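You operate a simulated robot arm through the tools that you are given. There is no shell and no other tool. Be economical: measure what you need, move in short steps, check, and stop when the job is done.

You run a simulated robot arm. Do the job below in one go: nothing can be reset, and whatever is moved stays where it is left.

TASK
Push the door shut. Then switch the wall switch off. Then take the brass nut and put it on the top of the skein bench. Then fetch the steel nut and set it in the silver tray. Then set the spout between trays one and two to over tray 1. Then set the spout between trays four and five to over tray 4. Then put the ring from the top of the fitting bench on the ledge of the winding frame. Then stack the blue cup from the top of the fitting bench on top of the green cup. Then press the fault button four to switch it on. Then fetch the blue spool from the ledge of the winding frame and stand it on the lower board of the steel shelf. The order counts. Set down upright: blue spool. The spout between trays one and two goes anticlockwise seen from above, to its stop. The spout between trays four and five goes anticlockwise seen from above, to its stop.
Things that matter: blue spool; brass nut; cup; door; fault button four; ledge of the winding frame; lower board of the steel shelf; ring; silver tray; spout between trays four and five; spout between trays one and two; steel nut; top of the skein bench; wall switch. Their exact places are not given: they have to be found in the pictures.

Only the result counts: the job must be done as asked and must still hold three seconds after the hand-in. Knocking over, shifting, dropping, spilling or breaking anything else fails it.

THE ROBOT
A 7-joint arm with a two-finger parallel gripper on a trunk, on a base that drives. Base frame: it is fixed to the floor where the robot stands at the start and does not move with it; the origin is under the middle of the robot, x ahead of it, y to its left, z up. Lengths are in m, angles in rad, forces in N, time in s.
With the tool pointing down near the work surface it reaches from about 0.2 to 0.56 m from the robot's upright axis, wherever it stands. Its first joint turns from -2.496 to 2.496 rad. Places, roughly: blue spool (4x4x8 cm) [0.5, 5.7, 0.7]; brass nut (5x4x4 cm) [-0.8, 2.5, 0.5]; cup [-1.75, 7.75, 1]; door [0.6, -0.3, 1]; fault button four [-1.9, 8, 0.9]; ledge of the winding frame [0.6, 5.7, 0.6]; lower board of the steel shelf (22x52 cm) [-0.86, 2.5, 0.52]; ring (8x8x3 cm) [-1.7, 7.5, 0.9]; silver tray (29x15x5 cm) [1.2, 0.5, 0.9]; spout between trays four and five [-3.5, 5.2, 1]; spout between trays one and two [-1.7, 3.9, 1]; steel nut (5x4x4 cm) [-0.9, 2.6, 0.5]; top of the skein bench [2.4, 4.6, 0.8]; wall switch [1.1, 0.1, 1.3]. Payload 3 kg.
The TCP is the grasp point between the finger pads, 0.03 m short of the fingertips. In the tool frame z runs along the fingers and y along their closing line. Largest opening 0.094 m; finger width 0.028, thickness 0.01; the body of the gripper, 0.05 by 0.096 m, starts 0.055 m behind the TCP.
Orientation is that of the tool frame in the base frame, as a unit quaternion [x, y, z, w]. With the fingers straight down and closing along the base's y, the tool's x points along the base's -x, its y along +y and its z along -z.

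THE INTERFACE
- The arm moves only by the tool play_rows. Its argument "plan" is a list of rows, each a list of 3 entries, a list of its own where there are three numbers: the shift along the tool's x, y, z in units of 40 mm (1.0 is 40 mm), then the turn, a rotation vector about the tool's x, y, z in units of 8 degrees (1.0 is 8 degrees), then the closure, from 0 (fully open) to 1 (shut). In form: [[[x, y, z], [ax, ay, az], fingers], ...]. A call has 1 to 8 rows; each row shifts and turns the commanded pose from where the row before left it, along the tool's axes as they then stand. A call with a number of a shift or a turn outside -1 to 1 is refused whole. A row lasts 0.2 s, in which the tool goes at most 0.05 m and 0.15 rad; a call with a longer step from one row to the next is refused whole, and so is a gripper value outside its range. Where a pose cannot be reached the arm comes as near as it can. A force on the tool above 40 N (or 10 N above the force at the start of the call, whichever is more), or a blocked arm, ends the call early, and 0.2 s more pass. The fingers move at their own pace (about 0.045 m/s each) and stop on an object; they squeeze with about 33 N. The grip force told is the motor's: it shows also when the fingers shut on nothing. Time passes only in rows, and 0.2 s behind the last, so rows that do not move let the fingers close. The reply holds the time, the measured pose of the TCP, the force on the tool along the base axes, the opening and the grip force, in the units named above and with some noise, with the torque about the TCP (base axes, N m) and any sound that the robot's microphone picked up.
- Cameras (640 x 400 px; columns grow to the right, rows downward): "scene" is now at [0.0518, 0.1464, 1.8554]; the picture's right is [-0.04, -1.00, 0.00], its down [-0.71, 0.03, -0.71] and it looks along [0.71, -0.03, -0.71] (base axes); focal length 283 px, centre (320, 200). "wrist" rides on the gripper at [0.076, 0.014, -0.102] in the tool frame; the picture's right is [-0.18, 0.98, 0.00], its down [-0.75, -0.14, -0.64] and it looks along [-0.63, -0.12, 0.77] (tool axes); focal length 243 px, centre (320, 200).
- get_image(camera): a new picture of that camera. No time passes.
- lift_body(by): slides the trunk up (or, below 0, down) by that many m; the arm and the scene camera ride with it, the base frame stays. It gives what a move gives, with no picture.
- base_move(legs): drives the robot by 1 to 6 legs, each [ahead, left, turn to the left] in m, m and rad, along the robot's own axes; the way and the turn of a leg run together, so that a leg with both is an arc; at most 1.5 m and 3.142 rad a leg. The arm and the cameras ride along, it lands a little off, and it stops where it bumps. It gives what a move gives.
- turn_head(pan, tilt): turns the head with the scene camera to pan (to the left, within 2.496 rad either way) and tilt (down, from -0.506 to 1.204), counted from straight ahead of the robot. It gives what a move gives.
- pixel_to_xyz(camera, pixels): for up to 12 pixels [column, row] of the newest picture of that camera ("zoom" is the newest enlarged one), the place [x, y, z] in the base frame of the surface seen there, good to about 0.002 m, but the place of the scene camera against the robot may be out by one fixed shift of up to 0.012 m in any direction. No time passes.
- close_up(camera, box): a new picture of the part [left, top, right, bottom] of that camera's present view, enlarged. No time passes.
- close_job(): hands the job in; it is judged then, once.

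Keep the steps short. Do not move on a guess: measure, check each grasp and each placing, and mend mistakes. In all there are 145 turns and 168 pictures (those below and enlarged ones count). Leave the gripper open and the arm clear of the work at the hand-in unless told otherwise, and finish with a single line.

The tools are called as name(argument=value, ...) on one line, values as JSON. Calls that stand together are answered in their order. play_rows: Moves the arm, as the interface text tells. Its arguments: {"type":"object","properties":{"plan":{"type":"array"}},"required":["plan"]} The other tools are called the same way: lift_body (by) slides the trunk up or down; base_move (legs) drives the base; turn_head (pan, tilt) turns the head that bears the scene camera; get_image (camera) takes a picture; pixel_to_xyz (camera, pixels) gives the place of the surface under pixels of a picture; close_up (camera, box) takes an enlarged picture of a part of a camera's view; close_job () hands the job in.

At the start:

```text
time: 0.0
tcp_pos: [0.5018, -0.0614, 1.5168]
ee_rot: [0.001, 1.0, 0.0, -0.001]
wrist_force: [0.0, 0.2, -0.3]
moment: [-0.01, -0.01, -0.04]
grip_width: 0.0939
finger_force: 0.2
trunk travel left (down, up): [-0.3, 0.09]
robot x, y, heading: [-0.0008, 0.0037, 0.004]
head pan, tilt: [-0.037, 0.784]
```

scene: 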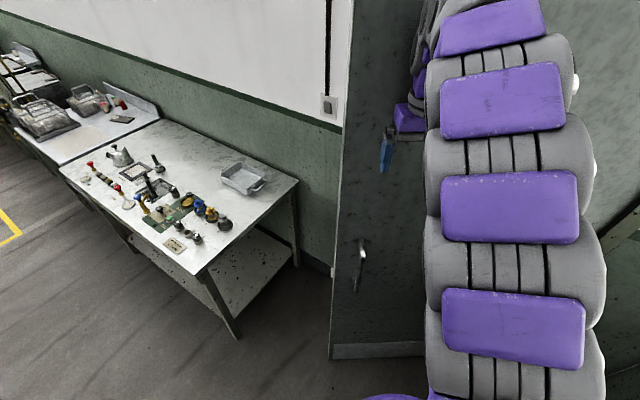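
wrist: 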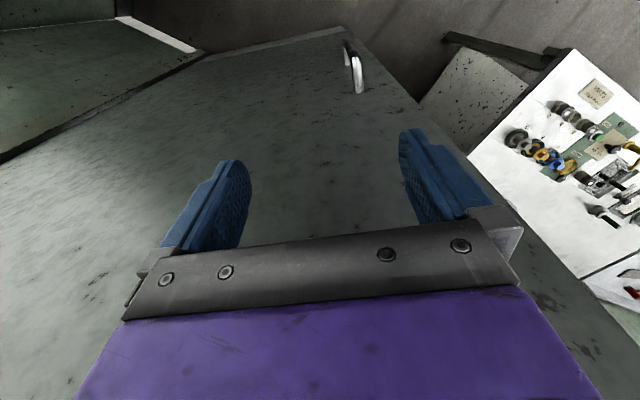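

I see a door panel with a handle near (362,250), and a wall switch near (329,105). I'll measure those, and look around with the head.

pixel_to_xyz(camera="scene", pixels=[[362, 250], [345, 200], [400, 200], [335, 345], [415, 345], [329, 105], [240, 180], [350, 30], [400, 60], [333, 60], [600, 250], [385, 150]])

turn_head(pan=-0.3, tilt=0.4)

get_image(camera="scene")

```text
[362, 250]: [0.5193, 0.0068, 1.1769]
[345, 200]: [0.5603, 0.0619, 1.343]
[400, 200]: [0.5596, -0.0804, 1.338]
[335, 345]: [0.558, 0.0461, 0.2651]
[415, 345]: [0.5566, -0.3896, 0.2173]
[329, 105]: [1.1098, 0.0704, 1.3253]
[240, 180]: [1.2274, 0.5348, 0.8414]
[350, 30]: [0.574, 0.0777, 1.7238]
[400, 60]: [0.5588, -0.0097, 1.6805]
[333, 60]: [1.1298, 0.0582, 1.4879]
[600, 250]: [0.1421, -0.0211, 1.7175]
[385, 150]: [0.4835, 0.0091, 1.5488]
```

```text
time: 0.9
tcp_pos: [0.4991, -0.061, 1.5188]
ee_rot: [0.0, 1.0, 0.001, 0.0]
wrist_force: [-0.6, -0.2, 0.4]
moment: [0.01, -0.02, 0.02]
grip_width: 0.094
finger_force: 0.1
trunk travel left (down, up): [-0.3, 0.09]
robot x, y, heading: [0.0005, 0.0011, -0.005]
head pan, tilt: [-0.3, 0.4]
```

```text
165 pictures are left
```

scene: 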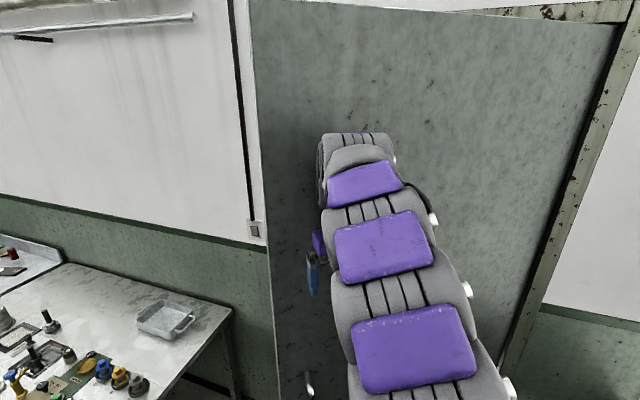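

The door panel's right edge is by a jamb near (600,60). I'll measure its shape.

pixel_to_xyz(camera="scene", pixels=[[260, 100], [300, 60], [400, 60], [500, 60], [600, 60], [625, 60], [520, 300], [560, 260], [600, 330], [540, 12], [254, 230], [245, 150]])

turn_head(pan=-1.0, tilt=0.4)

get_image(camera="scene")

```text
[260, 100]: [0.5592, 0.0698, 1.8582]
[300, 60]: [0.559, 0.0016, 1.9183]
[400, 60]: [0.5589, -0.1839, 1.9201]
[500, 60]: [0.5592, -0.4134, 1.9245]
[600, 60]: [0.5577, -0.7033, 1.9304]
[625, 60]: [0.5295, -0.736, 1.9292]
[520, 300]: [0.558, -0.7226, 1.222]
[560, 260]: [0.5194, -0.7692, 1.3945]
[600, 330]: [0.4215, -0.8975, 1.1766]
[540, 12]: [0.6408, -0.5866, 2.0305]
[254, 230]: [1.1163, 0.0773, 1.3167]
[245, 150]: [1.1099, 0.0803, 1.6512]
```

```text
time: 1.9
tcp_pos: [0.4999, -0.0615, 1.5182]
ee_rot: [0.0, 1.0, 0.001, 0.0]
wrist_force: [0.2, -0.2, 0.1]
moment: [-0.03, 0.02, -0.01]
grip_width: 0.0939
finger_force: 0.0
trunk travel left (down, up): [-0.3, 0.09]
robot x, y, heading: [-0.0005, -0.0005, -0.001]
head pan, tilt: [-1.0, 0.4]
```

```text
164 pictures are left
```

scene: 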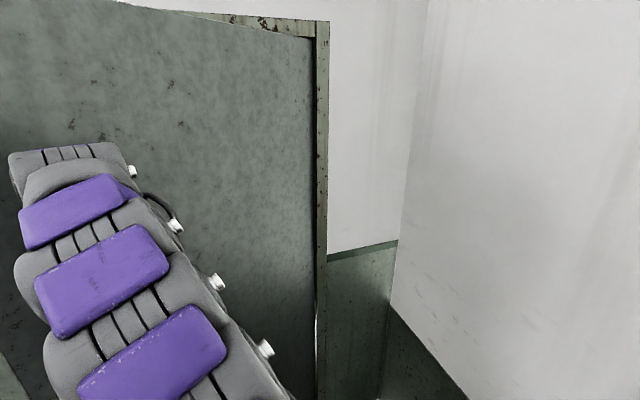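

pixel_to_xyz(camera="scene", pixels=[[322, 60], [322, 200], [315, 28], [280, 24], [250, 20], [220, 17], [312, 200], [327, 150], [360, 200], [395, 200], [425, 200], [345, 300]])

close_up(camera="scene", box=[120, 0, 360, 120])

```text
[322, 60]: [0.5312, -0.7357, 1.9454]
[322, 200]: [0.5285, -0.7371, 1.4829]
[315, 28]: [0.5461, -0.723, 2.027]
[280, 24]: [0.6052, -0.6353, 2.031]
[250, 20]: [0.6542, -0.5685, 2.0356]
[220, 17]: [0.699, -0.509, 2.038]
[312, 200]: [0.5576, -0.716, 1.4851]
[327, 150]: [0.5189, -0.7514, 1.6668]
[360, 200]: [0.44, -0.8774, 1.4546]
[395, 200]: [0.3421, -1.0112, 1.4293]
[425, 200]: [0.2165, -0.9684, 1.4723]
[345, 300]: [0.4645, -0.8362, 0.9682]
```

```text
2.67 times, centred on (240, 60) of scene
```

zoom: 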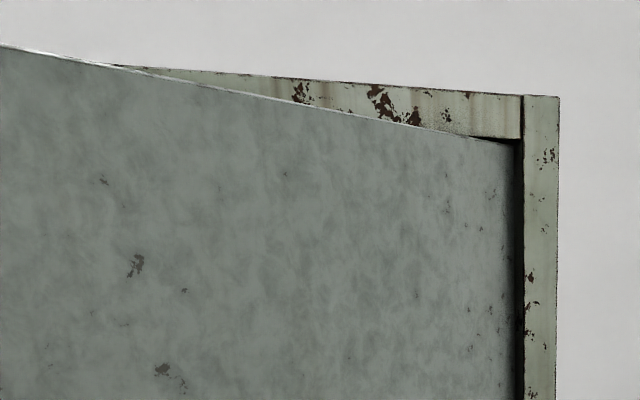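

The doorway wall runs diagonally, so the door closes by swinging away from me about its right-hand hinge. Next I look at the switch and look left at the rest of the room.

turn_head(pan=0.1, tilt=0.5)

close_up(camera="scene", box=[320, 130, 400, 230])

get_image(camera="scene")

turn_head(pan=1.3, tilt=0.5)

get_image(camera="scene")

turn_head(pan=2.4, tilt=0.5)

get_image(camera="scene")

```text
time: 3.3
tcp_pos: [0.4999, -0.0613, 1.5181]
ee_rot: [0.0, 1.0, 0.0, 0.0]
wrist_force: [0.5, 0.4, -0.2]
moment: [0.0, 0.02, -0.02]
grip_width: 0.0944
finger_force: 0.0
trunk travel left (down, up): [-0.3, 0.09]
robot x, y, heading: [-0.0033, 0.0009, -0.007]
head pan, tilt: [0.099, 0.499]
```

```text
4.00 times, centred on (360, 180) of scene
```

zoom: 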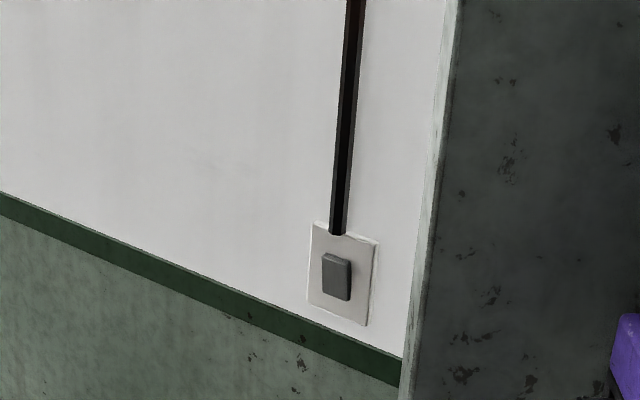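

```text
161 pictures are left
```

scene: 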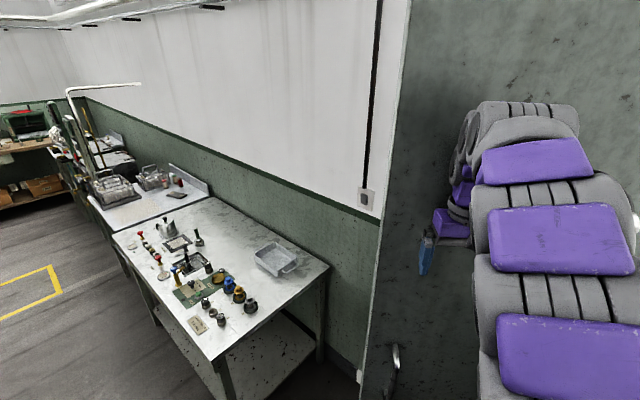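

```text
time: 4.7
tcp_pos: [0.4997, -0.0619, 1.5192]
ee_rot: [0.0, 1.0, 0.0, 0.0]
wrist_force: [0.2, 0.0, -0.4]
moment: [0.02, -0.01, -0.02]
grip_width: 0.0944
finger_force: 0.0
trunk travel left (down, up): [-0.3, 0.09]
robot x, y, heading: [0.0034, -0.0013, 0.003]
head pan, tilt: [1.3, 0.499]
```

```text
160 pictures are left
```

scene: 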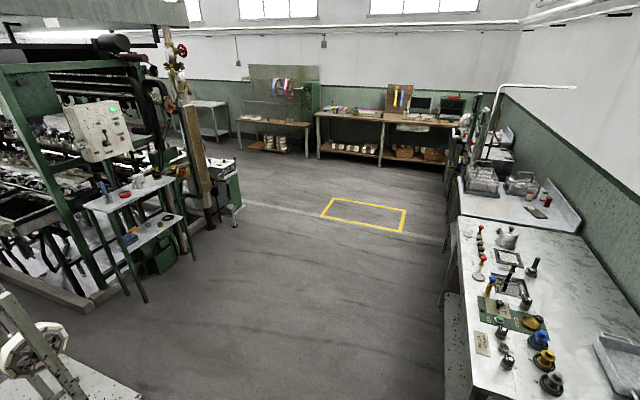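

```text
time: 6.0
tcp_pos: [0.5001, -0.0611, 1.5186]
ee_rot: [0.0, 1.0, 0.0, 0.0]
wrist_force: [0.3, 0.3, -0.5]
moment: [0.0, 0.0, 0.02]
grip_width: 0.0939
finger_force: 0.0
trunk travel left (down, up): [-0.3, 0.09]
robot x, y, heading: [0.0036, 0.0009, -0.002]
head pan, tilt: [2.4, 0.499]
```

```text
159 pictures are left
```

scene: 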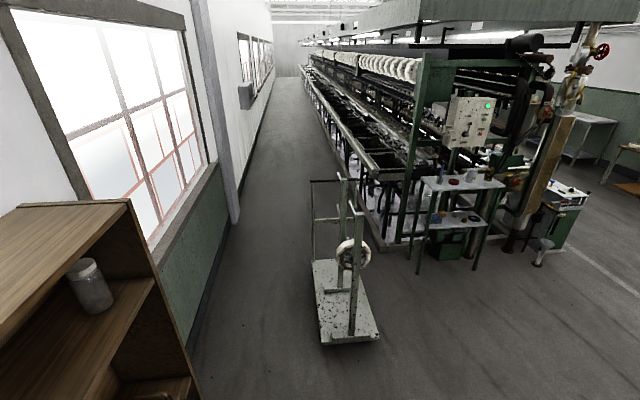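

The switch is a rocker on a plate. To push the door I'll back off, lower the trunk 0.2 m, and turn the tool to point forward with the fingers shut.

base_move(legs=[[-0.45, 0, 0]])

lift_body(by=-0.2)

play_rows(plan=[[[0, 0, 0], [0, -1, 0], 1], [[0, 0, 0], [0, -1, 0], 1], [[0, 0, 0], [0, -1, 0], 1], [[0, 0, 0], [0, -1, 0], 1], [[0, 0, 0], [0, -1, 0], 1], [[0, 0, 0], [0, -1, 0], 1]])

play_rows(plan=[[[0, 0, 0], [0, -1, 0], 1], [[0, 0, 0], [0, -1, 0], 1], [[0, 0, 0], [0, -1, 0], 1], [[0, 0, 0], [0, -1, 0], 1], [[0, 0, 0], [0, -1, 0], 1], [[0, 0, 0], [0, -0.25, 0], 1]])

turn_head(pan=0.0, tilt=0.35)

get_image(camera="scene")

```text
time: 7.8
tcp_pos: [0.3152, -0.0744, 1.519]
ee_rot: [0.003, 1.0, 0.027, 0.005]
wrist_force: [-0.9, 0.0, 0.4]
moment: [0.02, -0.09, -0.02]
grip_width: 0.094
finger_force: 0.0
trunk travel left (down, up): [-0.3, 0.09]
robot x, y, heading: [-0.1684, 0.0657, 0.0]
head pan, tilt: [2.4, 0.499]
stopped in leg 1: the robot was blocked; the commanded pose is now the measured one
```

```text
time: 9.9
tcp_pos: [0.3211, -0.0642, 1.3145]
ee_rot: [0.001, 1.0, 0.023, 0.001]
wrist_force: [0.2, -0.6, 0.2]
moment: [-0.02, -0.02, -0.01]
grip_width: 0.0941
finger_force: 0.1
trunk travel left (down, up): [-0.1, 0.29]
robot x, y, heading: [-0.1735, 0.0626, 0.007]
head pan, tilt: [2.4, 0.499]
```

```text
time: 11.3
tcp_pos: [0.3216, -0.0641, 1.3153]
ee_rot: [0.009, 0.912, 0.02, 0.409]
wrist_force: [-0.2, -0.1, 0.3]
moment: [0.02, 0.01, 0.0]
grip_width: 0.0
finger_force: 26.1
trunk travel left (down, up): [-0.1, 0.29]
robot x, y, heading: [-0.1702, 0.0641, 0.004]
head pan, tilt: [2.4, 0.499]
```

```text
time: 12.7
tcp_pos: [0.3311, -0.0948, 1.3393]
ee_rot: [0.016, 0.731, 0.017, 0.682]
wrist_force: [-0.5, -0.5, -0.1]
moment: [0.0, 0.01, -0.02]
grip_width: 0.0002
finger_force: 33.4
out of reach, approached as far as the arm can: row 4, 5
trunk travel left (down, up): [-0.1, 0.29]
robot x, y, heading: [-0.1726, 0.058, 0.004]
head pan, tilt: [2.4, 0.499]
```

```text
time: 14.9
tcp_pos: [0.3296, -0.096, 1.3384]
ee_rot: [0.016, 0.731, 0.016, 0.682]
wrist_force: [0.0, -0.6, -0.2]
moment: [-0.01, 0.01, -0.04]
grip_width: 0.0
finger_force: 33.2
trunk travel left (down, up): [-0.1, 0.29]
robot x, y, heading: [-0.1709, 0.063, 0.003]
head pan, tilt: [0.0, 0.351]
```

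```text
158 pictures are left
```

scene: 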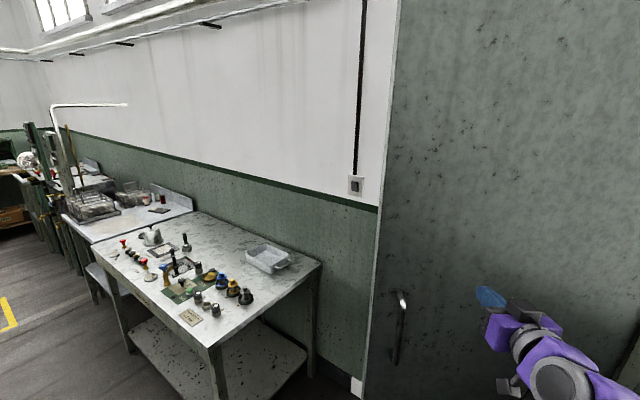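

The tool now points forward, at (500,300) in the picture. I'll shift it right to y≈-0.15, and measure the bench's near corner before I drive.

play_rows(plan=[[[0, -0.7, 0], [0, 0, 0], 1], [[0, -0.7, 0], [0, 0, 0], 1]])

pixel_to_xyz(camera="scene", pixels=[[211, 345], [319, 263], [355, 187], [354, 180], [357, 193], [363, 187], [348, 187], [400, 325], [380, 100], [375, 260]])

get_image(camera="wrist")

```text
time: 15.5
tcp_pos: [0.3307, -0.1512, 1.3316]
ee_rot: [0.008, 0.739, 0.008, 0.673]
wrist_force: [0.0, 0.9, 0.0]
moment: [0.02, 0.03, -0.02]
grip_width: 0.0002
finger_force: 33.7
trunk travel left (down, up): [-0.1, 0.29]
robot x, y, heading: [-0.1702, 0.0631, 0.004]
head pan, tilt: [0.0, 0.351]
```

```text
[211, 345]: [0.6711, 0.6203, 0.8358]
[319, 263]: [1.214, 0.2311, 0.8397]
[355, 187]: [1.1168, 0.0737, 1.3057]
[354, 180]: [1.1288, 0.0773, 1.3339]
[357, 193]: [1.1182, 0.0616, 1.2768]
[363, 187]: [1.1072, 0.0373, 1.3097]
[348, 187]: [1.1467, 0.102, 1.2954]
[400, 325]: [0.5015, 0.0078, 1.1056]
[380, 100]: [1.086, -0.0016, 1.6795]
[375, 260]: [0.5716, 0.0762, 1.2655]
```

```text
157 pictures are left
```

wrist: 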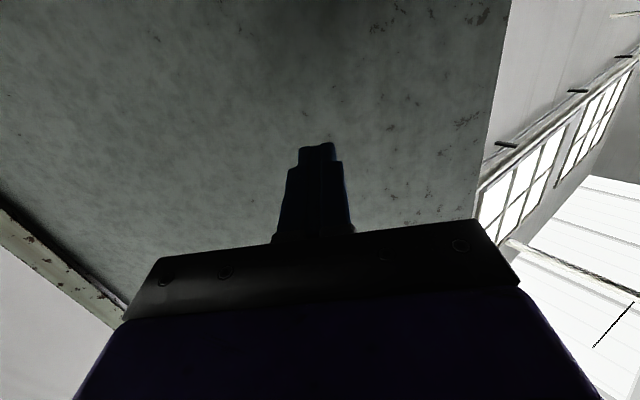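

Clear of the bench. Driving forward to push the door.

base_move(legs=[[0.35, 0, 0]])

get_image(camera="scene")

```text
time: 17.8
tcp_pos: [0.6864, -0.149, 1.337]
ee_rot: [0.015, 0.731, 0.017, 0.683]
wrist_force: [-0.2, -0.3, -0.7]
moment: [0.01, -0.04, 0.0]
grip_width: 0.0
finger_force: 32.6
trunk travel left (down, up): [-0.1, 0.29]
robot x, y, heading: [0.1827, 0.0662, 0.006]
head pan, tilt: [0.0, 0.351]
```

```text
156 pictures are left
```

scene: 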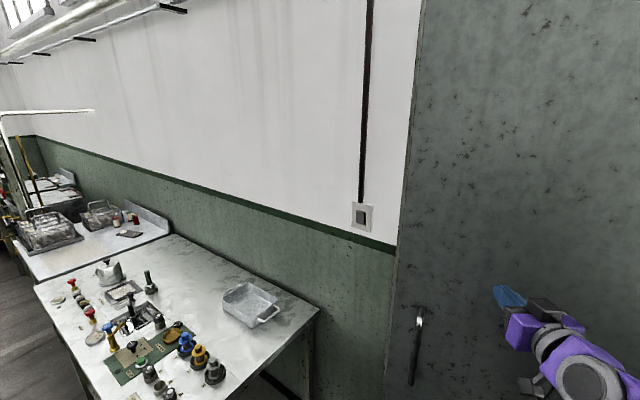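

Door moves freely. Pushing further.

base_move(legs=[[0.22, 0, 0]])

get_image(camera="scene")

```text
time: 19.5
tcp_pos: [0.9061, -0.1409, 1.3386]
ee_rot: [0.013, 0.73, 0.014, 0.683]
wrist_force: [0.0, -0.2, -0.8]
moment: [-0.02, -0.01, 0.0]
grip_width: 0.0
finger_force: 32.9
trunk travel left (down, up): [-0.1, 0.29]
robot x, y, heading: [0.4057, 0.0634, 0.006]
head pan, tilt: [0.0, 0.351]
```

```text
155 pictures are left
```

scene: 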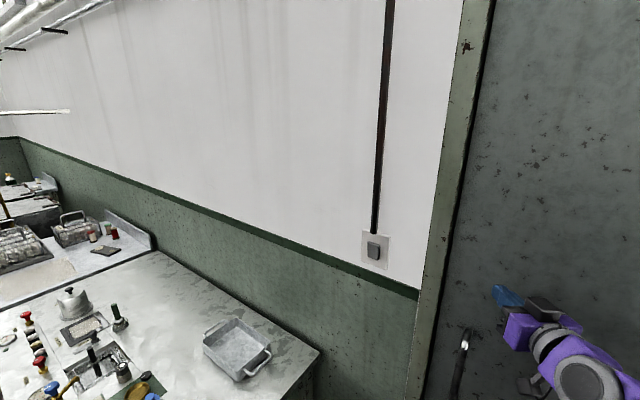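

Almost there. The last stretch goes by arm, watching the force.

play_rows(plan=[[[0, 0, 0.5], [0, 0, 0], 1], [[0, 0, 0.5], [0, 0, 0], 1], [[0, 0, 0.5], [0, 0, 0], 1], [[0, 0, 0.5], [0, 0, 0], 1], [[0, 0, 0.5], [0, 0, 0], 1]])

get_image(camera="scene")

```text
time: 20.4
tcp_pos: [0.9611, -0.1407, 1.3377]
ee_rot: [0.013, 0.729, 0.015, 0.684]
wrist_force: [-37.5, -2.6, -1.4]
moment: [0.02, -0.33, -0.46]
grip_width: 0.0
finger_force: 33.3
trunk travel left (down, up): [-0.1, 0.29]
robot x, y, heading: [0.4041, 0.064, 0.008]
head pan, tilt: [0.0, 0.351]
stopped in row 4: the force on the tool passed its limit at 64 N (the readings are from after the stop); the commanded pose is now the measured one
```

```text
154 pictures are left
```

scene: 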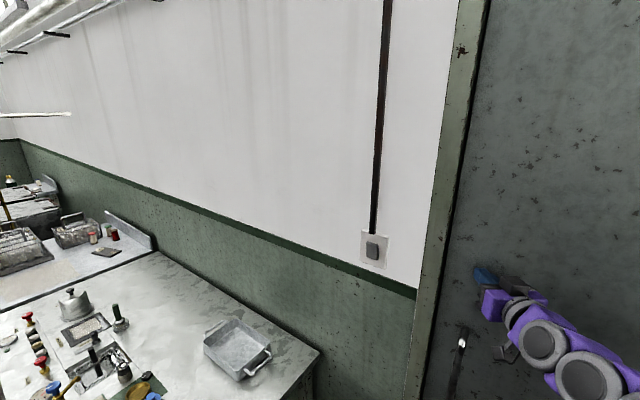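

The force jumped, so the door seems to be on its stop. I'll check it's flush and measure the switch.

pixel_to_xyz(camera="scene", pixels=[[490, 100], [600, 100], [540, 200], [455, 150], [440, 250], [372, 251], [370, 244], [376, 257], [364, 245], [384, 262], [380, 243], [350, 240]])

close_up(camera="scene", box=[340, 220, 420, 270])

play_rows(plan=[[[0, 0, -1], [0, 0, 0], 1], [[0, 0, -1], [0, 0, 0], 1], [[0, 0, -1], [0, 0, 0], 1]])

get_image(camera="scene")

```text
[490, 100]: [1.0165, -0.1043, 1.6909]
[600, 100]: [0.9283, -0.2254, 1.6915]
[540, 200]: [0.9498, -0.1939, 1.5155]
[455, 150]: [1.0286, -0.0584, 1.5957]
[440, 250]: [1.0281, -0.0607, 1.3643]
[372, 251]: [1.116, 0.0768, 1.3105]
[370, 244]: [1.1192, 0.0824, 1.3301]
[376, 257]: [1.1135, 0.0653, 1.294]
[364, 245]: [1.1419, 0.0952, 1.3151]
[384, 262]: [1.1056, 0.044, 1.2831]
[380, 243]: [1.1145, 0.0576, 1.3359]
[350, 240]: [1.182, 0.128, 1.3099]
```

```text
8.00 times, centred on (380, 245) of scene
```

zoom: 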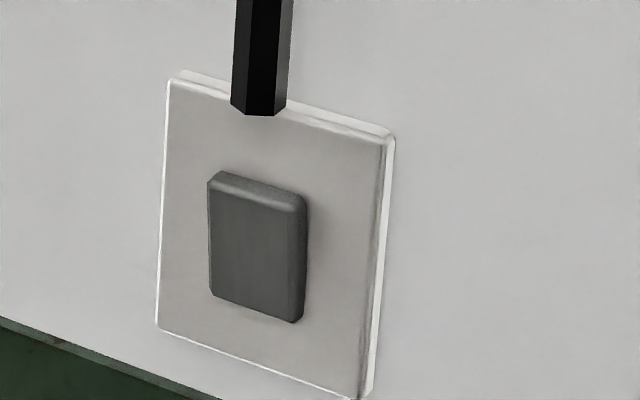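

```text
time: 21.2
tcp_pos: [0.856, -0.147, 1.3447]
ee_rot: [0.022, 0.729, 0.001, 0.684]
wrist_force: [0.1, -0.3, -0.3]
moment: [0.04, 0.01, -0.01]
grip_width: 0.0
finger_force: 33.2
out of reach, approached as far as the arm can: row 3
trunk travel left (down, up): [-0.1, 0.29]
robot x, y, heading: [0.4041, 0.0663, 0.007]
head pan, tilt: [0.0, 0.351]
```

```text
152 pictures are left
```

scene: 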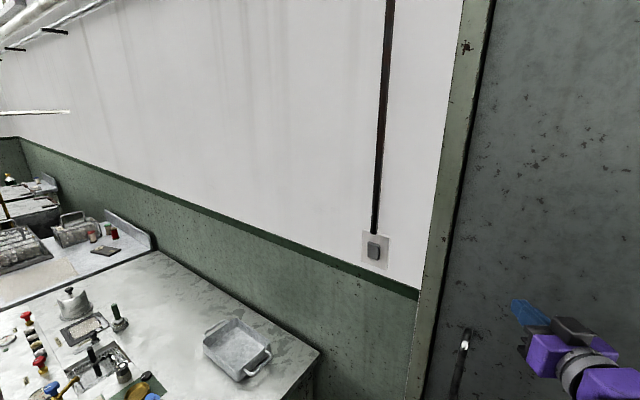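

The door still reads as flush at its old pixels. I'll check the door after withdrawal and zoom in on the rocker to find which side stands out.

pixel_to_xyz(camera="scene", pixels=[[490, 100], [600, 100], [560, 200], [470, 300]])

close_up(camera="scene", box=[356, 225, 396, 275])

```text
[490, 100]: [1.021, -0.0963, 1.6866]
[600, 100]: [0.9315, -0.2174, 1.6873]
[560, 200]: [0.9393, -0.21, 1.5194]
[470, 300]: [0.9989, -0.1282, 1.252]
```

```text
8.00 times, centred on (376, 250) of scene
```

zoom: 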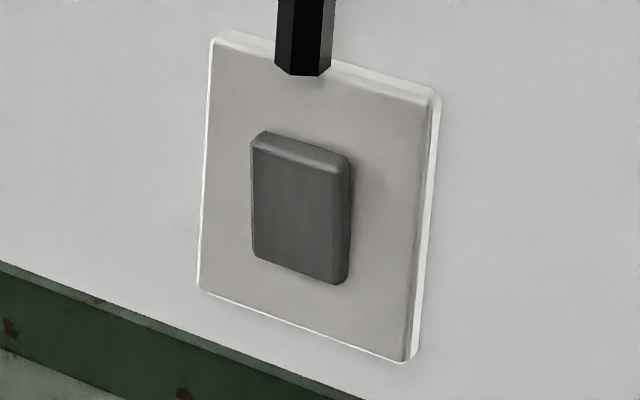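

pixel_to_xyz(camera="zoom", pixels=[[290, 160], [290, 180], [290, 200], [290, 220], [290, 240], [290, 255], [330, 180], [330, 260], [260, 165], [260, 245], [390, 180], [230, 180]])

```text
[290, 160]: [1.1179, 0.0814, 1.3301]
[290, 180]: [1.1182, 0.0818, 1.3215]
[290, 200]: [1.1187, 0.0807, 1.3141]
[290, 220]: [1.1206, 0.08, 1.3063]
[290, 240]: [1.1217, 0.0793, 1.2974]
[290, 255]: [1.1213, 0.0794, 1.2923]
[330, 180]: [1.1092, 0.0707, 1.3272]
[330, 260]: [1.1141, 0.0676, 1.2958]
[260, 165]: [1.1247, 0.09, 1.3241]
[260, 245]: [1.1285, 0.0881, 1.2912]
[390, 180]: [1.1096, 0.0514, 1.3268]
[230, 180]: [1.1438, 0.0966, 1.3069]
```

The rocker's top stands about 4 mm further out than its bottom, so the top is the side to press, at about (1.118, 0.080, 1.325). I'll square up to the wall: back 0.1, turn right 0.62, shift left.

base_move(legs=[[-0.12, 0, 0], [0, 0, -0.625]])

play_rows(plan=[[[0, 1, 0], [0, 0, 0], 1], [[0, 1, 0], [0, 0, 0], 1], [[0, 1, 0], [0, 0, 0], 1], [[0, 1, 0], [0, 0, 0], 1], [[0, 1, 0], [0, 0, 0], 1], [[0, 1, 0], [0, 0, 0], 1], [[0, 1, 0], [0, 0, 0], 1], [[0, 1, 0], [0, 0, 0], 1]])

turn_head(pan=0.2, tilt=0.5)

get_image(camera="scene")

```text
time: 24.2
tcp_pos: [0.5264, -0.3722, 1.3423]
ee_rot: [0.244, 0.687, -0.206, 0.652]
wrist_force: [1.0, 0.4, -0.4]
moment: [0.03, 0.02, 0.0]
grip_width: 0.0
finger_force: 33.4
trunk travel left (down, up): [-0.1, 0.29]
robot x, y, heading: [0.284, 0.0663, -0.616]
head pan, tilt: [0.0, 0.351]
```

```text
time: 26.0
tcp_pos: [0.6698, -0.2221, 1.4069]
ee_rot: [0.242, 0.688, -0.208, 0.652]
wrist_force: [0.4, -0.1, -0.1]
moment: [0.03, -0.03, 0.0]
grip_width: 0.0
finger_force: 33.2
out of reach, approached as far as the arm can: row 1, 2, 3, 4, 5, 6, 7
trunk travel left (down, up): [-0.1, 0.29]
robot x, y, heading: [0.2825, 0.0657, -0.616]
head pan, tilt: [0.0, 0.351]
```

```text
time: 26.7
tcp_pos: [0.6676, -0.223, 1.4079]
ee_rot: [0.243, 0.688, -0.207, 0.652]
wrist_force: [0.1, -0.1, 0.6]
moment: [-0.02, 0.03, -0.01]
grip_width: 0.0
finger_force: 32.7
trunk travel left (down, up): [-0.1, 0.29]
robot x, y, heading: [0.2822, 0.0627, -0.618]
head pan, tilt: [0.201, 0.499]
```

```text
150 pictures are left
```

scene: 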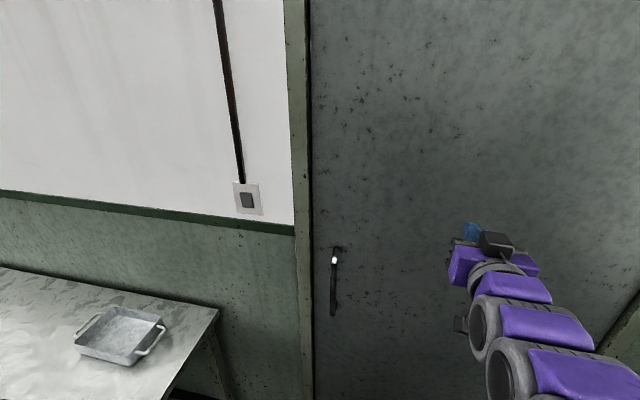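

The arm came round to the robot's centre line. Next the base slides left 0.3 (the bench edge stays about 0.38 off), then the arm goes forward, left and down.

base_move(legs=[[0, 0.3, 0]])

play_rows(plan=[[[0.5, 0, 0.5], [0, 0, 0], 1], [[0.5, 0.5, 0.5], [0, 0, 0], 1], [[0.5, 0.8, 0], [0, 0, 0], 1], [[0.3, 1, 0], [0, 0, 0], 1], [[0, 1, 0], [0, 0, 0], 1], [[0, 1, 0], [0, 0, 0], 1]])

get_image(camera="scene")

```text
time: 28.7
tcp_pos: [0.8255, -0.0008, 1.4074]
ee_rot: [0.249, 0.686, -0.202, 0.653]
wrist_force: [-0.7, -2.2, 0.4]
moment: [0.01, -0.03, 0.09]
grip_width: 0.0
finger_force: 32.8
trunk travel left (down, up): [-0.1, 0.29]
robot x, y, heading: [0.4497, 0.3033, -0.609]
head pan, tilt: [0.201, 0.499]
```

```text
time: 30.1
tcp_pos: [0.9635, 0.1077, 1.346]
ee_rot: [0.264, 0.692, -0.18, 0.648]
wrist_force: [1.0, -0.5, -0.5]
moment: [-0.02, -0.01, -0.01]
grip_width: 0.0001
finger_force: 32.7
out of reach, approached as far as the arm can: row 1, 3
trunk travel left (down, up): [-0.1, 0.29]
robot x, y, heading: [0.4457, 0.3031, -0.613]
head pan, tilt: [0.201, 0.499]
```

```text
149 pictures are left
```

scene: 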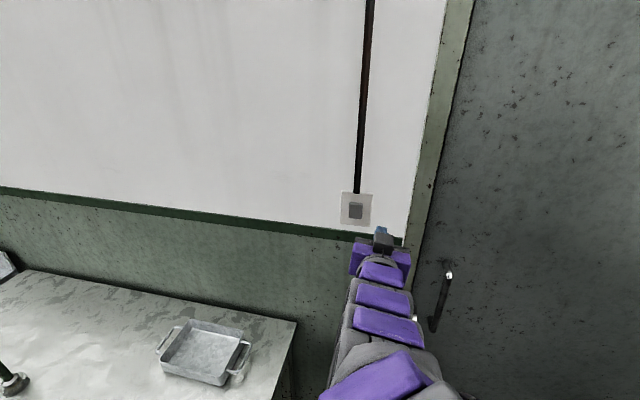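

I'll line up: 0.069 left and slightly down, then check the fingertip against the rocker.

play_rows(plan=[[[0.15, 0.9, 0], [0, 0, 0], 1], [[0.15, 0.85, 0], [0, 0, 0], 1], [[0, 0, 0.9], [0, 0, 0], 1], [[0, 0, 0.7], [0, 0, 0], 1]])

close_up(camera="scene", box=[320, 180, 400, 230])

get_image(camera="wrist")

```text
time: 30.6
tcp_pos: [1.0024, 0.1695, 1.2975]
ee_rot: [0.373, 0.71, -0.05, 0.595]
wrist_force: [-0.5, -0.7, -0.4]
moment: [-0.01, -0.03, 0.01]
grip_width: 0.0
finger_force: 33.2
trunk travel left (down, up): [-0.1, 0.29]
robot x, y, heading: [0.453, 0.3045, -0.615]
head pan, tilt: [0.201, 0.499]
stopped in row 2: the arm was blocked; the commanded pose is now the measured one
```

```text
8.00 times, centred on (360, 205) of scene
```

zoom: 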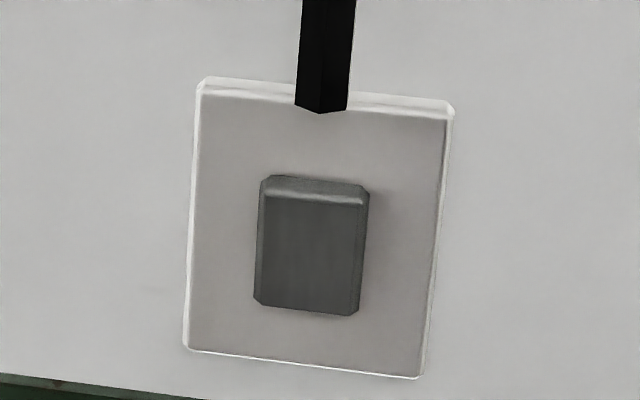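

```text
147 pictures are left
```

wrist: 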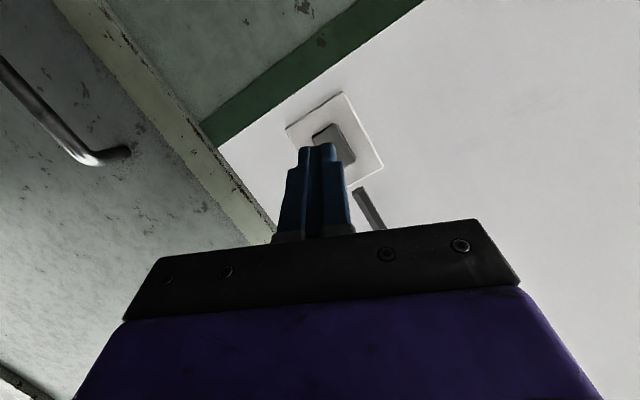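

The arm hit a joint limit and the tool tilted down by 17°, which will still do. I'll raise the trunk 0.052, then move to stand 5 cm before the rocker's top.

lift_body(by=0.052)

play_rows(plan=[[[-0.3, -0.05, 0.8], [0, 0, 0], 1], [[-0.3, -0.05, 0.8], [0, 0, 0], 1]])

get_image(camera="wrist")

close_up(camera="scene", box=[300, 180, 420, 260])

```text
time: 31.6
tcp_pos: [1.0005, 0.1668, 1.3531]
ee_rot: [0.37, 0.71, -0.052, 0.597]
wrist_force: [0.0, 0.8, -1.1]
moment: [-0.02, -0.02, 0.02]
grip_width: 0.0
finger_force: 32.7
trunk travel left (down, up): [-0.152, 0.238]
robot x, y, heading: [0.4515, 0.3044, -0.612]
head pan, tilt: [0.201, 0.499]
```

```text
time: 32.2
tcp_pos: [1.0472, 0.115, 1.3561]
ee_rot: [0.373, 0.709, -0.048, 0.596]
wrist_force: [-0.3, 0.2, 0.3]
moment: [0.01, 0.06, -0.04]
grip_width: 0.0
finger_force: 33.3
trunk travel left (down, up): [-0.152, 0.238]
robot x, y, heading: [0.4515, 0.2993, -0.617]
head pan, tilt: [0.201, 0.499]
```

```text
146 pictures are left
```

wrist: 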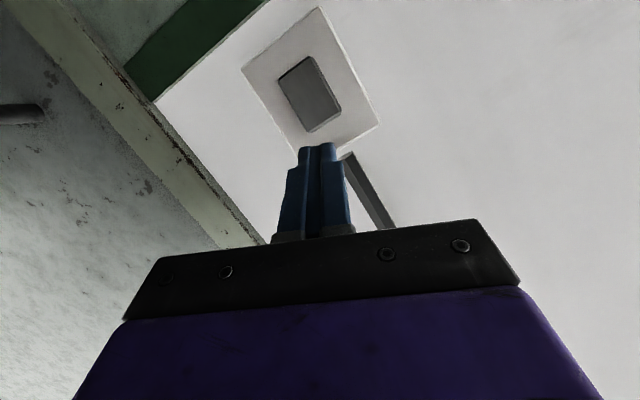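

```text
5.00 times, centred on (360, 220) of scene
```

zoom: 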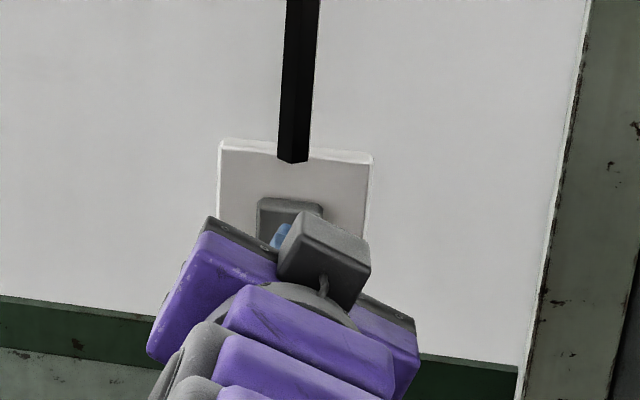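

In the wrist picture the tool axis meets the rocker right at its top edge, about (320,126). I'll lower 6 mm and press.

play_rows(plan=[[[0.17, 0, 0], [0, 0, 0], 1], [[0, 0, 0.5], [0, 0, 0], 1], [[0, 0, 0.4], [0, 0, 0], 1], [[0, 0, 0.25], [0, 0, 0], 1], [[0, 0, 0.2], [0, 0, 0], 1], [[0, 0, 0.2], [0, 0, 0], 1]])

get_image(camera="wrist")

```text
time: 33.6
tcp_pos: [1.0947, 0.0818, 1.3305]
ee_rot: [0.374, 0.709, -0.047, 0.597]
wrist_force: [-0.5, 0.8, 0.0]
moment: [0.02, -0.02, -0.01]
grip_width: 0.0
finger_force: 33.2
trunk travel left (down, up): [-0.152, 0.238]
robot x, y, heading: [0.4522, 0.2996, -0.613]
head pan, tilt: [0.201, 0.499]
heard: click
```

```text
144 pictures are left
```

wrist: 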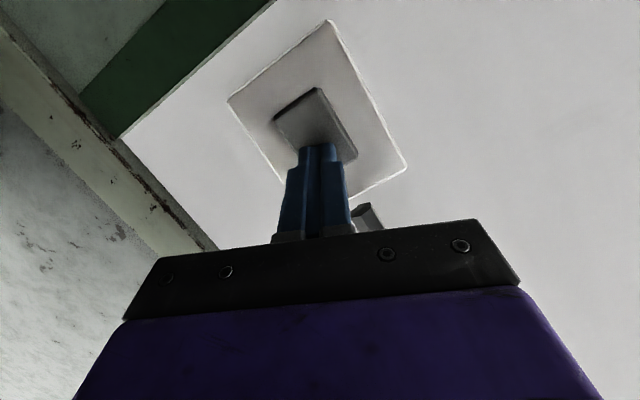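

Click heard, and the rocker's top is now in. I'll back off and turn the tool down again (roll included) once clear.

play_rows(plan=[[[0, 0, -0.8], [0, 0, 0], 0.5], [[0, 0, -0.8], [0, 0, 0], 0], [[0, 0, -0.8], [0, 0, 0], 0]])

close_up(camera="scene", box=[320, 180, 400, 230])

base_move(legs=[[-0.4, 0, 0]])

play_rows(plan=[[[0, 0, 0], [0, 1, 0], 0], [[0, 0, 0], [0, 1, 0], 0], [[0, 0, 0], [0, 1, 0], 0], [[0, 0, 0], [0, 1, 0], 0], [[0, 0, 0], [0, 1, 0], 0], [[0, 0, 0], [0, 1, 0], 0], [[0, 0, 0], [0, 1, 0], 0], [[0, 0, 0], [0, 1, 0], 0]])

turn_head(pan=2.4, tilt=0.6)

get_image(camera="scene")

```text
time: 34.4
tcp_pos: [1.0168, 0.1302, 1.3537]
ee_rot: [0.381, 0.71, -0.047, 0.591]
wrist_force: [-0.5, -0.5, -0.1]
moment: [-0.01, -0.01, 0.0]
grip_width: 0.067
finger_force: 0.0
trunk travel left (down, up): [-0.152, 0.238]
robot x, y, heading: [0.4527, 0.2992, -0.613]
head pan, tilt: [0.201, 0.499]
```

```text
8.00 times, centred on (360, 205) of scene
```

zoom: 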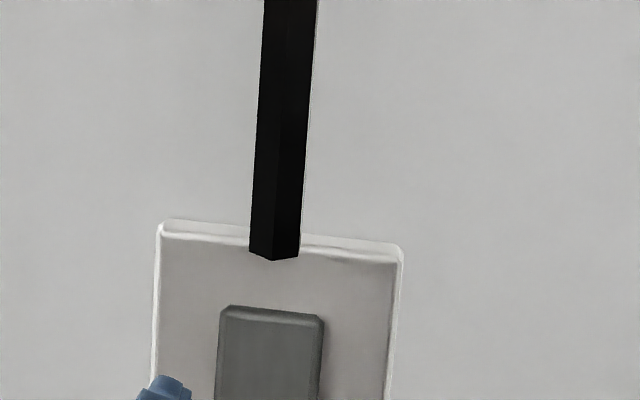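

```text
time: 36.9
tcp_pos: [0.6861, 0.365, 1.3572]
ee_rot: [0.379, 0.708, -0.044, 0.594]
wrist_force: [0.0, 0.2, 0.2]
moment: [-0.02, 0.0, 0.01]
grip_width: 0.0943
finger_force: 0.1
trunk travel left (down, up): [-0.152, 0.238]
robot x, y, heading: [0.1208, 0.5345, -0.617]
head pan, tilt: [0.201, 0.499]
```

```text
time: 38.7
tcp_pos: [0.6861, 0.3633, 1.3567]
ee_rot: [0.346, 0.915, 0.164, 0.128]
wrist_force: [-0.5, 0.3, -0.3]
moment: [0.0, -0.03, 0.0]
grip_width: 0.0938
finger_force: 0.0
trunk travel left (down, up): [-0.152, 0.238]
robot x, y, heading: [0.1218, 0.534, -0.617]
head pan, tilt: [0.201, 0.499]
```

```text
time: 40.8
tcp_pos: [0.6857, 0.3645, 1.3566]
ee_rot: [0.346, 0.915, 0.163, 0.129]
wrist_force: [-0.2, 0.8, 0.5]
moment: [-0.01, 0.0, -0.02]
grip_width: 0.0944
finger_force: 0.1
trunk travel left (down, up): [-0.152, 0.238]
robot x, y, heading: [0.1232, 0.5356, -0.614]
head pan, tilt: [2.4, 0.6]
```

```text
142 pictures are left
```

scene: 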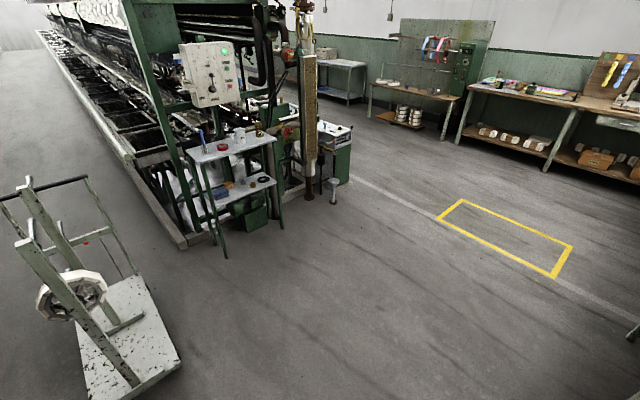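

I'll level the tool straight down, and measure the shelf, floor and obstacles for the drive.

play_rows(plan=[[[0, 0, 0], [0.7, 0.26, -0.19], 0], [[0, 0, 0], [0.7, 0.26, -0.19], 0], [[0, 0, 0], [0.7, 0.26, -0.19], 0], [[0, 0, 0], [0.7, 0.26, -0.19], 0]])

pixel_to_xyz(camera="scene", pixels=[[240, 187], [220, 200], [270, 180], [226, 257], [282, 227], [199, 155], [262, 137], [225, 155], [180, 355], [135, 240], [183, 247], [333, 200]])

close_up(camera="scene", box=[170, 100, 330, 260])

```text
time: 41.8
tcp_pos: [0.6878, 0.3642, 1.3575]
ee_rot: [0.302, 0.953, 0.0, 0.0]
wrist_force: [0.1, 0.6, 0.4]
moment: [0.04, 0.0, 0.0]
grip_width: 0.0942
finger_force: 0.1
trunk travel left (down, up): [-0.152, 0.238]
robot x, y, heading: [0.1259, 0.5348, -0.613]
head pan, tilt: [2.4, 0.6]
```

```text
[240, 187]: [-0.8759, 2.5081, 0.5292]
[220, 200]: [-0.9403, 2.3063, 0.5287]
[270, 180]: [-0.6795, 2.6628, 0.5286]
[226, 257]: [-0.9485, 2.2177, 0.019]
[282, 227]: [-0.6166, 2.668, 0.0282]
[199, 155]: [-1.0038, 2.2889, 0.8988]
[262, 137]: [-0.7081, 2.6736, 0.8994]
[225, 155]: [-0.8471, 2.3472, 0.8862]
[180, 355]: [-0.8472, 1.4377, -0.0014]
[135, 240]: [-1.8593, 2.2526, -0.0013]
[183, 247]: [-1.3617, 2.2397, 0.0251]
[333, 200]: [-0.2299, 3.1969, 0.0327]
```

```text
2.50 times, centred on (250, 180) of scene
```

zoom: 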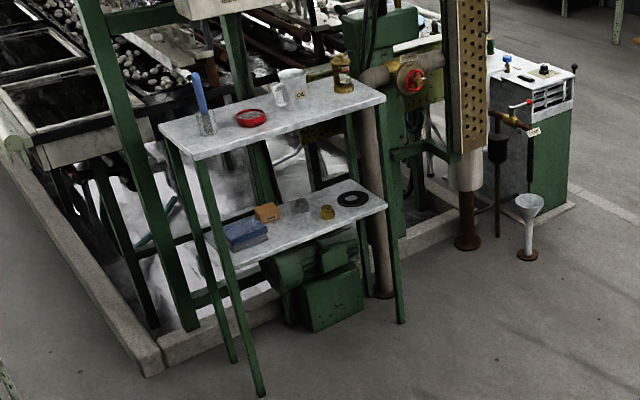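

The shelf's lower board is at z≈0.529 with a steel nut at zoom (301,205) and a brass one at (327,211). I'll get those places, then drive to in front of the shelf.

pixel_to_xyz(camera="zoom", pixels=[[301, 205], [327, 211], [327, 217], [266, 210], [245, 235], [352, 199], [235, 268], [382, 209], [213, 250], [205, 128], [251, 118], [343, 75]])

base_move(legs=[[0, 0, 2.448], [1.3, 0, 0]])

turn_head(pan=0.8, tilt=0.8)

get_image(camera="scene")

```text
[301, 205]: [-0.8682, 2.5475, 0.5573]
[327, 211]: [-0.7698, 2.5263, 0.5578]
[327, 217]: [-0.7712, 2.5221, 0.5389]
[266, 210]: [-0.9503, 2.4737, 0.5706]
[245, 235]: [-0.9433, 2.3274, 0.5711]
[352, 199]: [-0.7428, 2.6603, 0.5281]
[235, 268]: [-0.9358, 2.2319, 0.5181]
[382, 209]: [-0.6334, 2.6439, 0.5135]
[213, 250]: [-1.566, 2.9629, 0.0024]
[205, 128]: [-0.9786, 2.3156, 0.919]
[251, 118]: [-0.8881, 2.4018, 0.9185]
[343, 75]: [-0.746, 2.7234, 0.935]
```

```text
time: 54.1
tcp_pos: [-0.5305, 2.2933, 1.356]
ee_rot: [0.791, -0.612, -0.001, 0.001]
wrist_force: [-0.6, 0.0, 0.4]
moment: [-0.01, 0.01, 0.02]
grip_width: 0.094
finger_force: 0.1
trunk travel left (down, up): [-0.152, 0.238]
robot x, y, heading: [-0.208, 1.7971, 1.827]
head pan, tilt: [2.4, 0.6]
```

```text
time: 55.8
tcp_pos: [-0.5299, 2.2911, 1.3569]
ee_rot: [0.79, -0.613, 0.0, 0.0]
wrist_force: [0.6, 0.7, 0.1]
moment: [-0.02, -0.01, -0.02]
grip_width: 0.0939
finger_force: 0.1
trunk travel left (down, up): [-0.152, 0.238]
robot x, y, heading: [-0.2104, 1.7966, 1.824]
head pan, tilt: [0.799, 0.799]
```

```text
140 pictures are left
```

scene: 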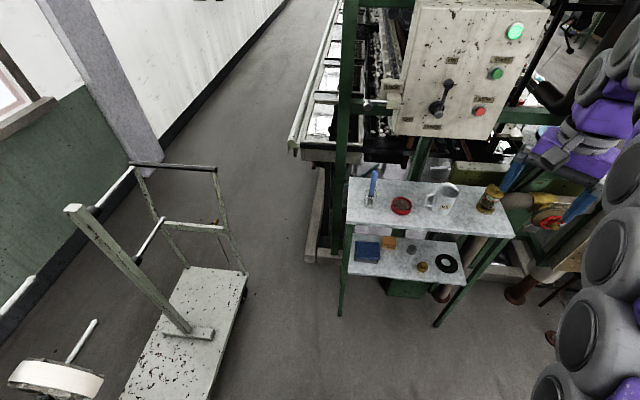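

I want to know where the control panel box is before I bring the arm near.

pixel_to_xyz(camera="scene", pixels=[[400, 60], [500, 40], [395, 130], [495, 140], [448, 85], [372, 190], [440, 196], [490, 200], [346, 220], [513, 237], [349, 275], [465, 285]])

close_up(camera="scene", box=[330, 160, 530, 300])

```text
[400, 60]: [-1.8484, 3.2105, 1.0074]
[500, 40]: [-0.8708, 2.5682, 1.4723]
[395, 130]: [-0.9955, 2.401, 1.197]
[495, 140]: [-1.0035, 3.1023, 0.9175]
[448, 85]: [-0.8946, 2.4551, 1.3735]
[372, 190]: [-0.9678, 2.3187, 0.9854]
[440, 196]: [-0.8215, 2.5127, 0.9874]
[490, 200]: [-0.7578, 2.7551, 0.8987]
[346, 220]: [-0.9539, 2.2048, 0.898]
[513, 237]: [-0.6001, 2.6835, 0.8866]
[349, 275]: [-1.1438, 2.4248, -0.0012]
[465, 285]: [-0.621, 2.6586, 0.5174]
```

```text
2.86 times, centred on (430, 230) of scene
```

zoom: 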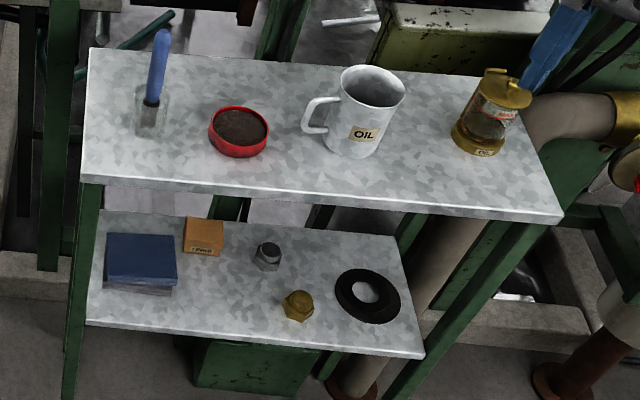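

Mapping done: the nuts sit 6 cm and 15 cm in from the front edge, under a board at 0.88. I'll stop in front of the shelf, square to it, and then pitch the tool 40° up and lower it.

base_move(legs=[[0.3, -0.05, 0], [0, 0, 0.682]])

play_rows(plan=[[[1, -1, 0], [0, 0, 0], 0], [[1, -1, 0.3], [0, 0, 0], 0], [[1, -0.5, 0.8], [0, 0, 0], 0], [[0, 0, 1], [0, 0, 0], 0], [[0, 0, 1], [0, 0, 0], 0], [[0, 0, 1], [0, 0, 0], 0], [[0, 0, 1], [0, 0, 0], 0], [[0, 0, 1], [0, 0, 0], 0]])

lift_body(by=-0.15)

turn_head(pan=0.2, tilt=0.8)

get_image(camera="scene")

```text
time: 59.6
tcp_pos: [-0.7953, 2.2819, 1.3565]
ee_rot: [0.95, -0.311, -0.001, 0.002]
wrist_force: [0.0, 0.0, 0.1]
moment: [0.0, 0.01, -0.05]
grip_width: 0.0941
finger_force: 0.0
trunk travel left (down, up): [-0.152, 0.238]
robot x, y, heading: [-0.2387, 2.099, 2.507]
head pan, tilt: [0.799, 0.799]
```

```text
refused: row 1 steps farther than a row can; nothing moved
```

```text
time: 61.4
tcp_pos: [-0.7934, 2.2815, 1.2082]
ee_rot: [0.95, -0.313, -0.003, 0.001]
wrist_force: [-0.1, 0.6, 0.2]
moment: [0.03, -0.01, -0.04]
grip_width: 0.0941
finger_force: 0.0
trunk travel left (down, up): [-0.002, 0.388]
robot x, y, heading: [-0.2374, 2.099, 2.506]
head pan, tilt: [0.799, 0.799]
```

```text
time: 62.4
tcp_pos: [-0.7931, 2.282, 1.208]
ee_rot: [0.95, -0.313, -0.002, 0.002]
wrist_force: [0.1, -0.3, -0.8]
moment: [-0.03, -0.03, -0.02]
grip_width: 0.0941
finger_force: 0.1
trunk travel left (down, up): [-0.002, 0.388]
robot x, y, heading: [-0.2401, 2.0991, 2.51]
head pan, tilt: [0.201, 0.799]
```

```text
138 pictures are left
```

scene: 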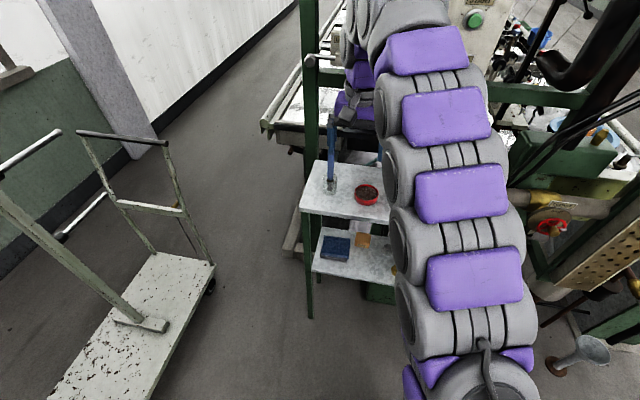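

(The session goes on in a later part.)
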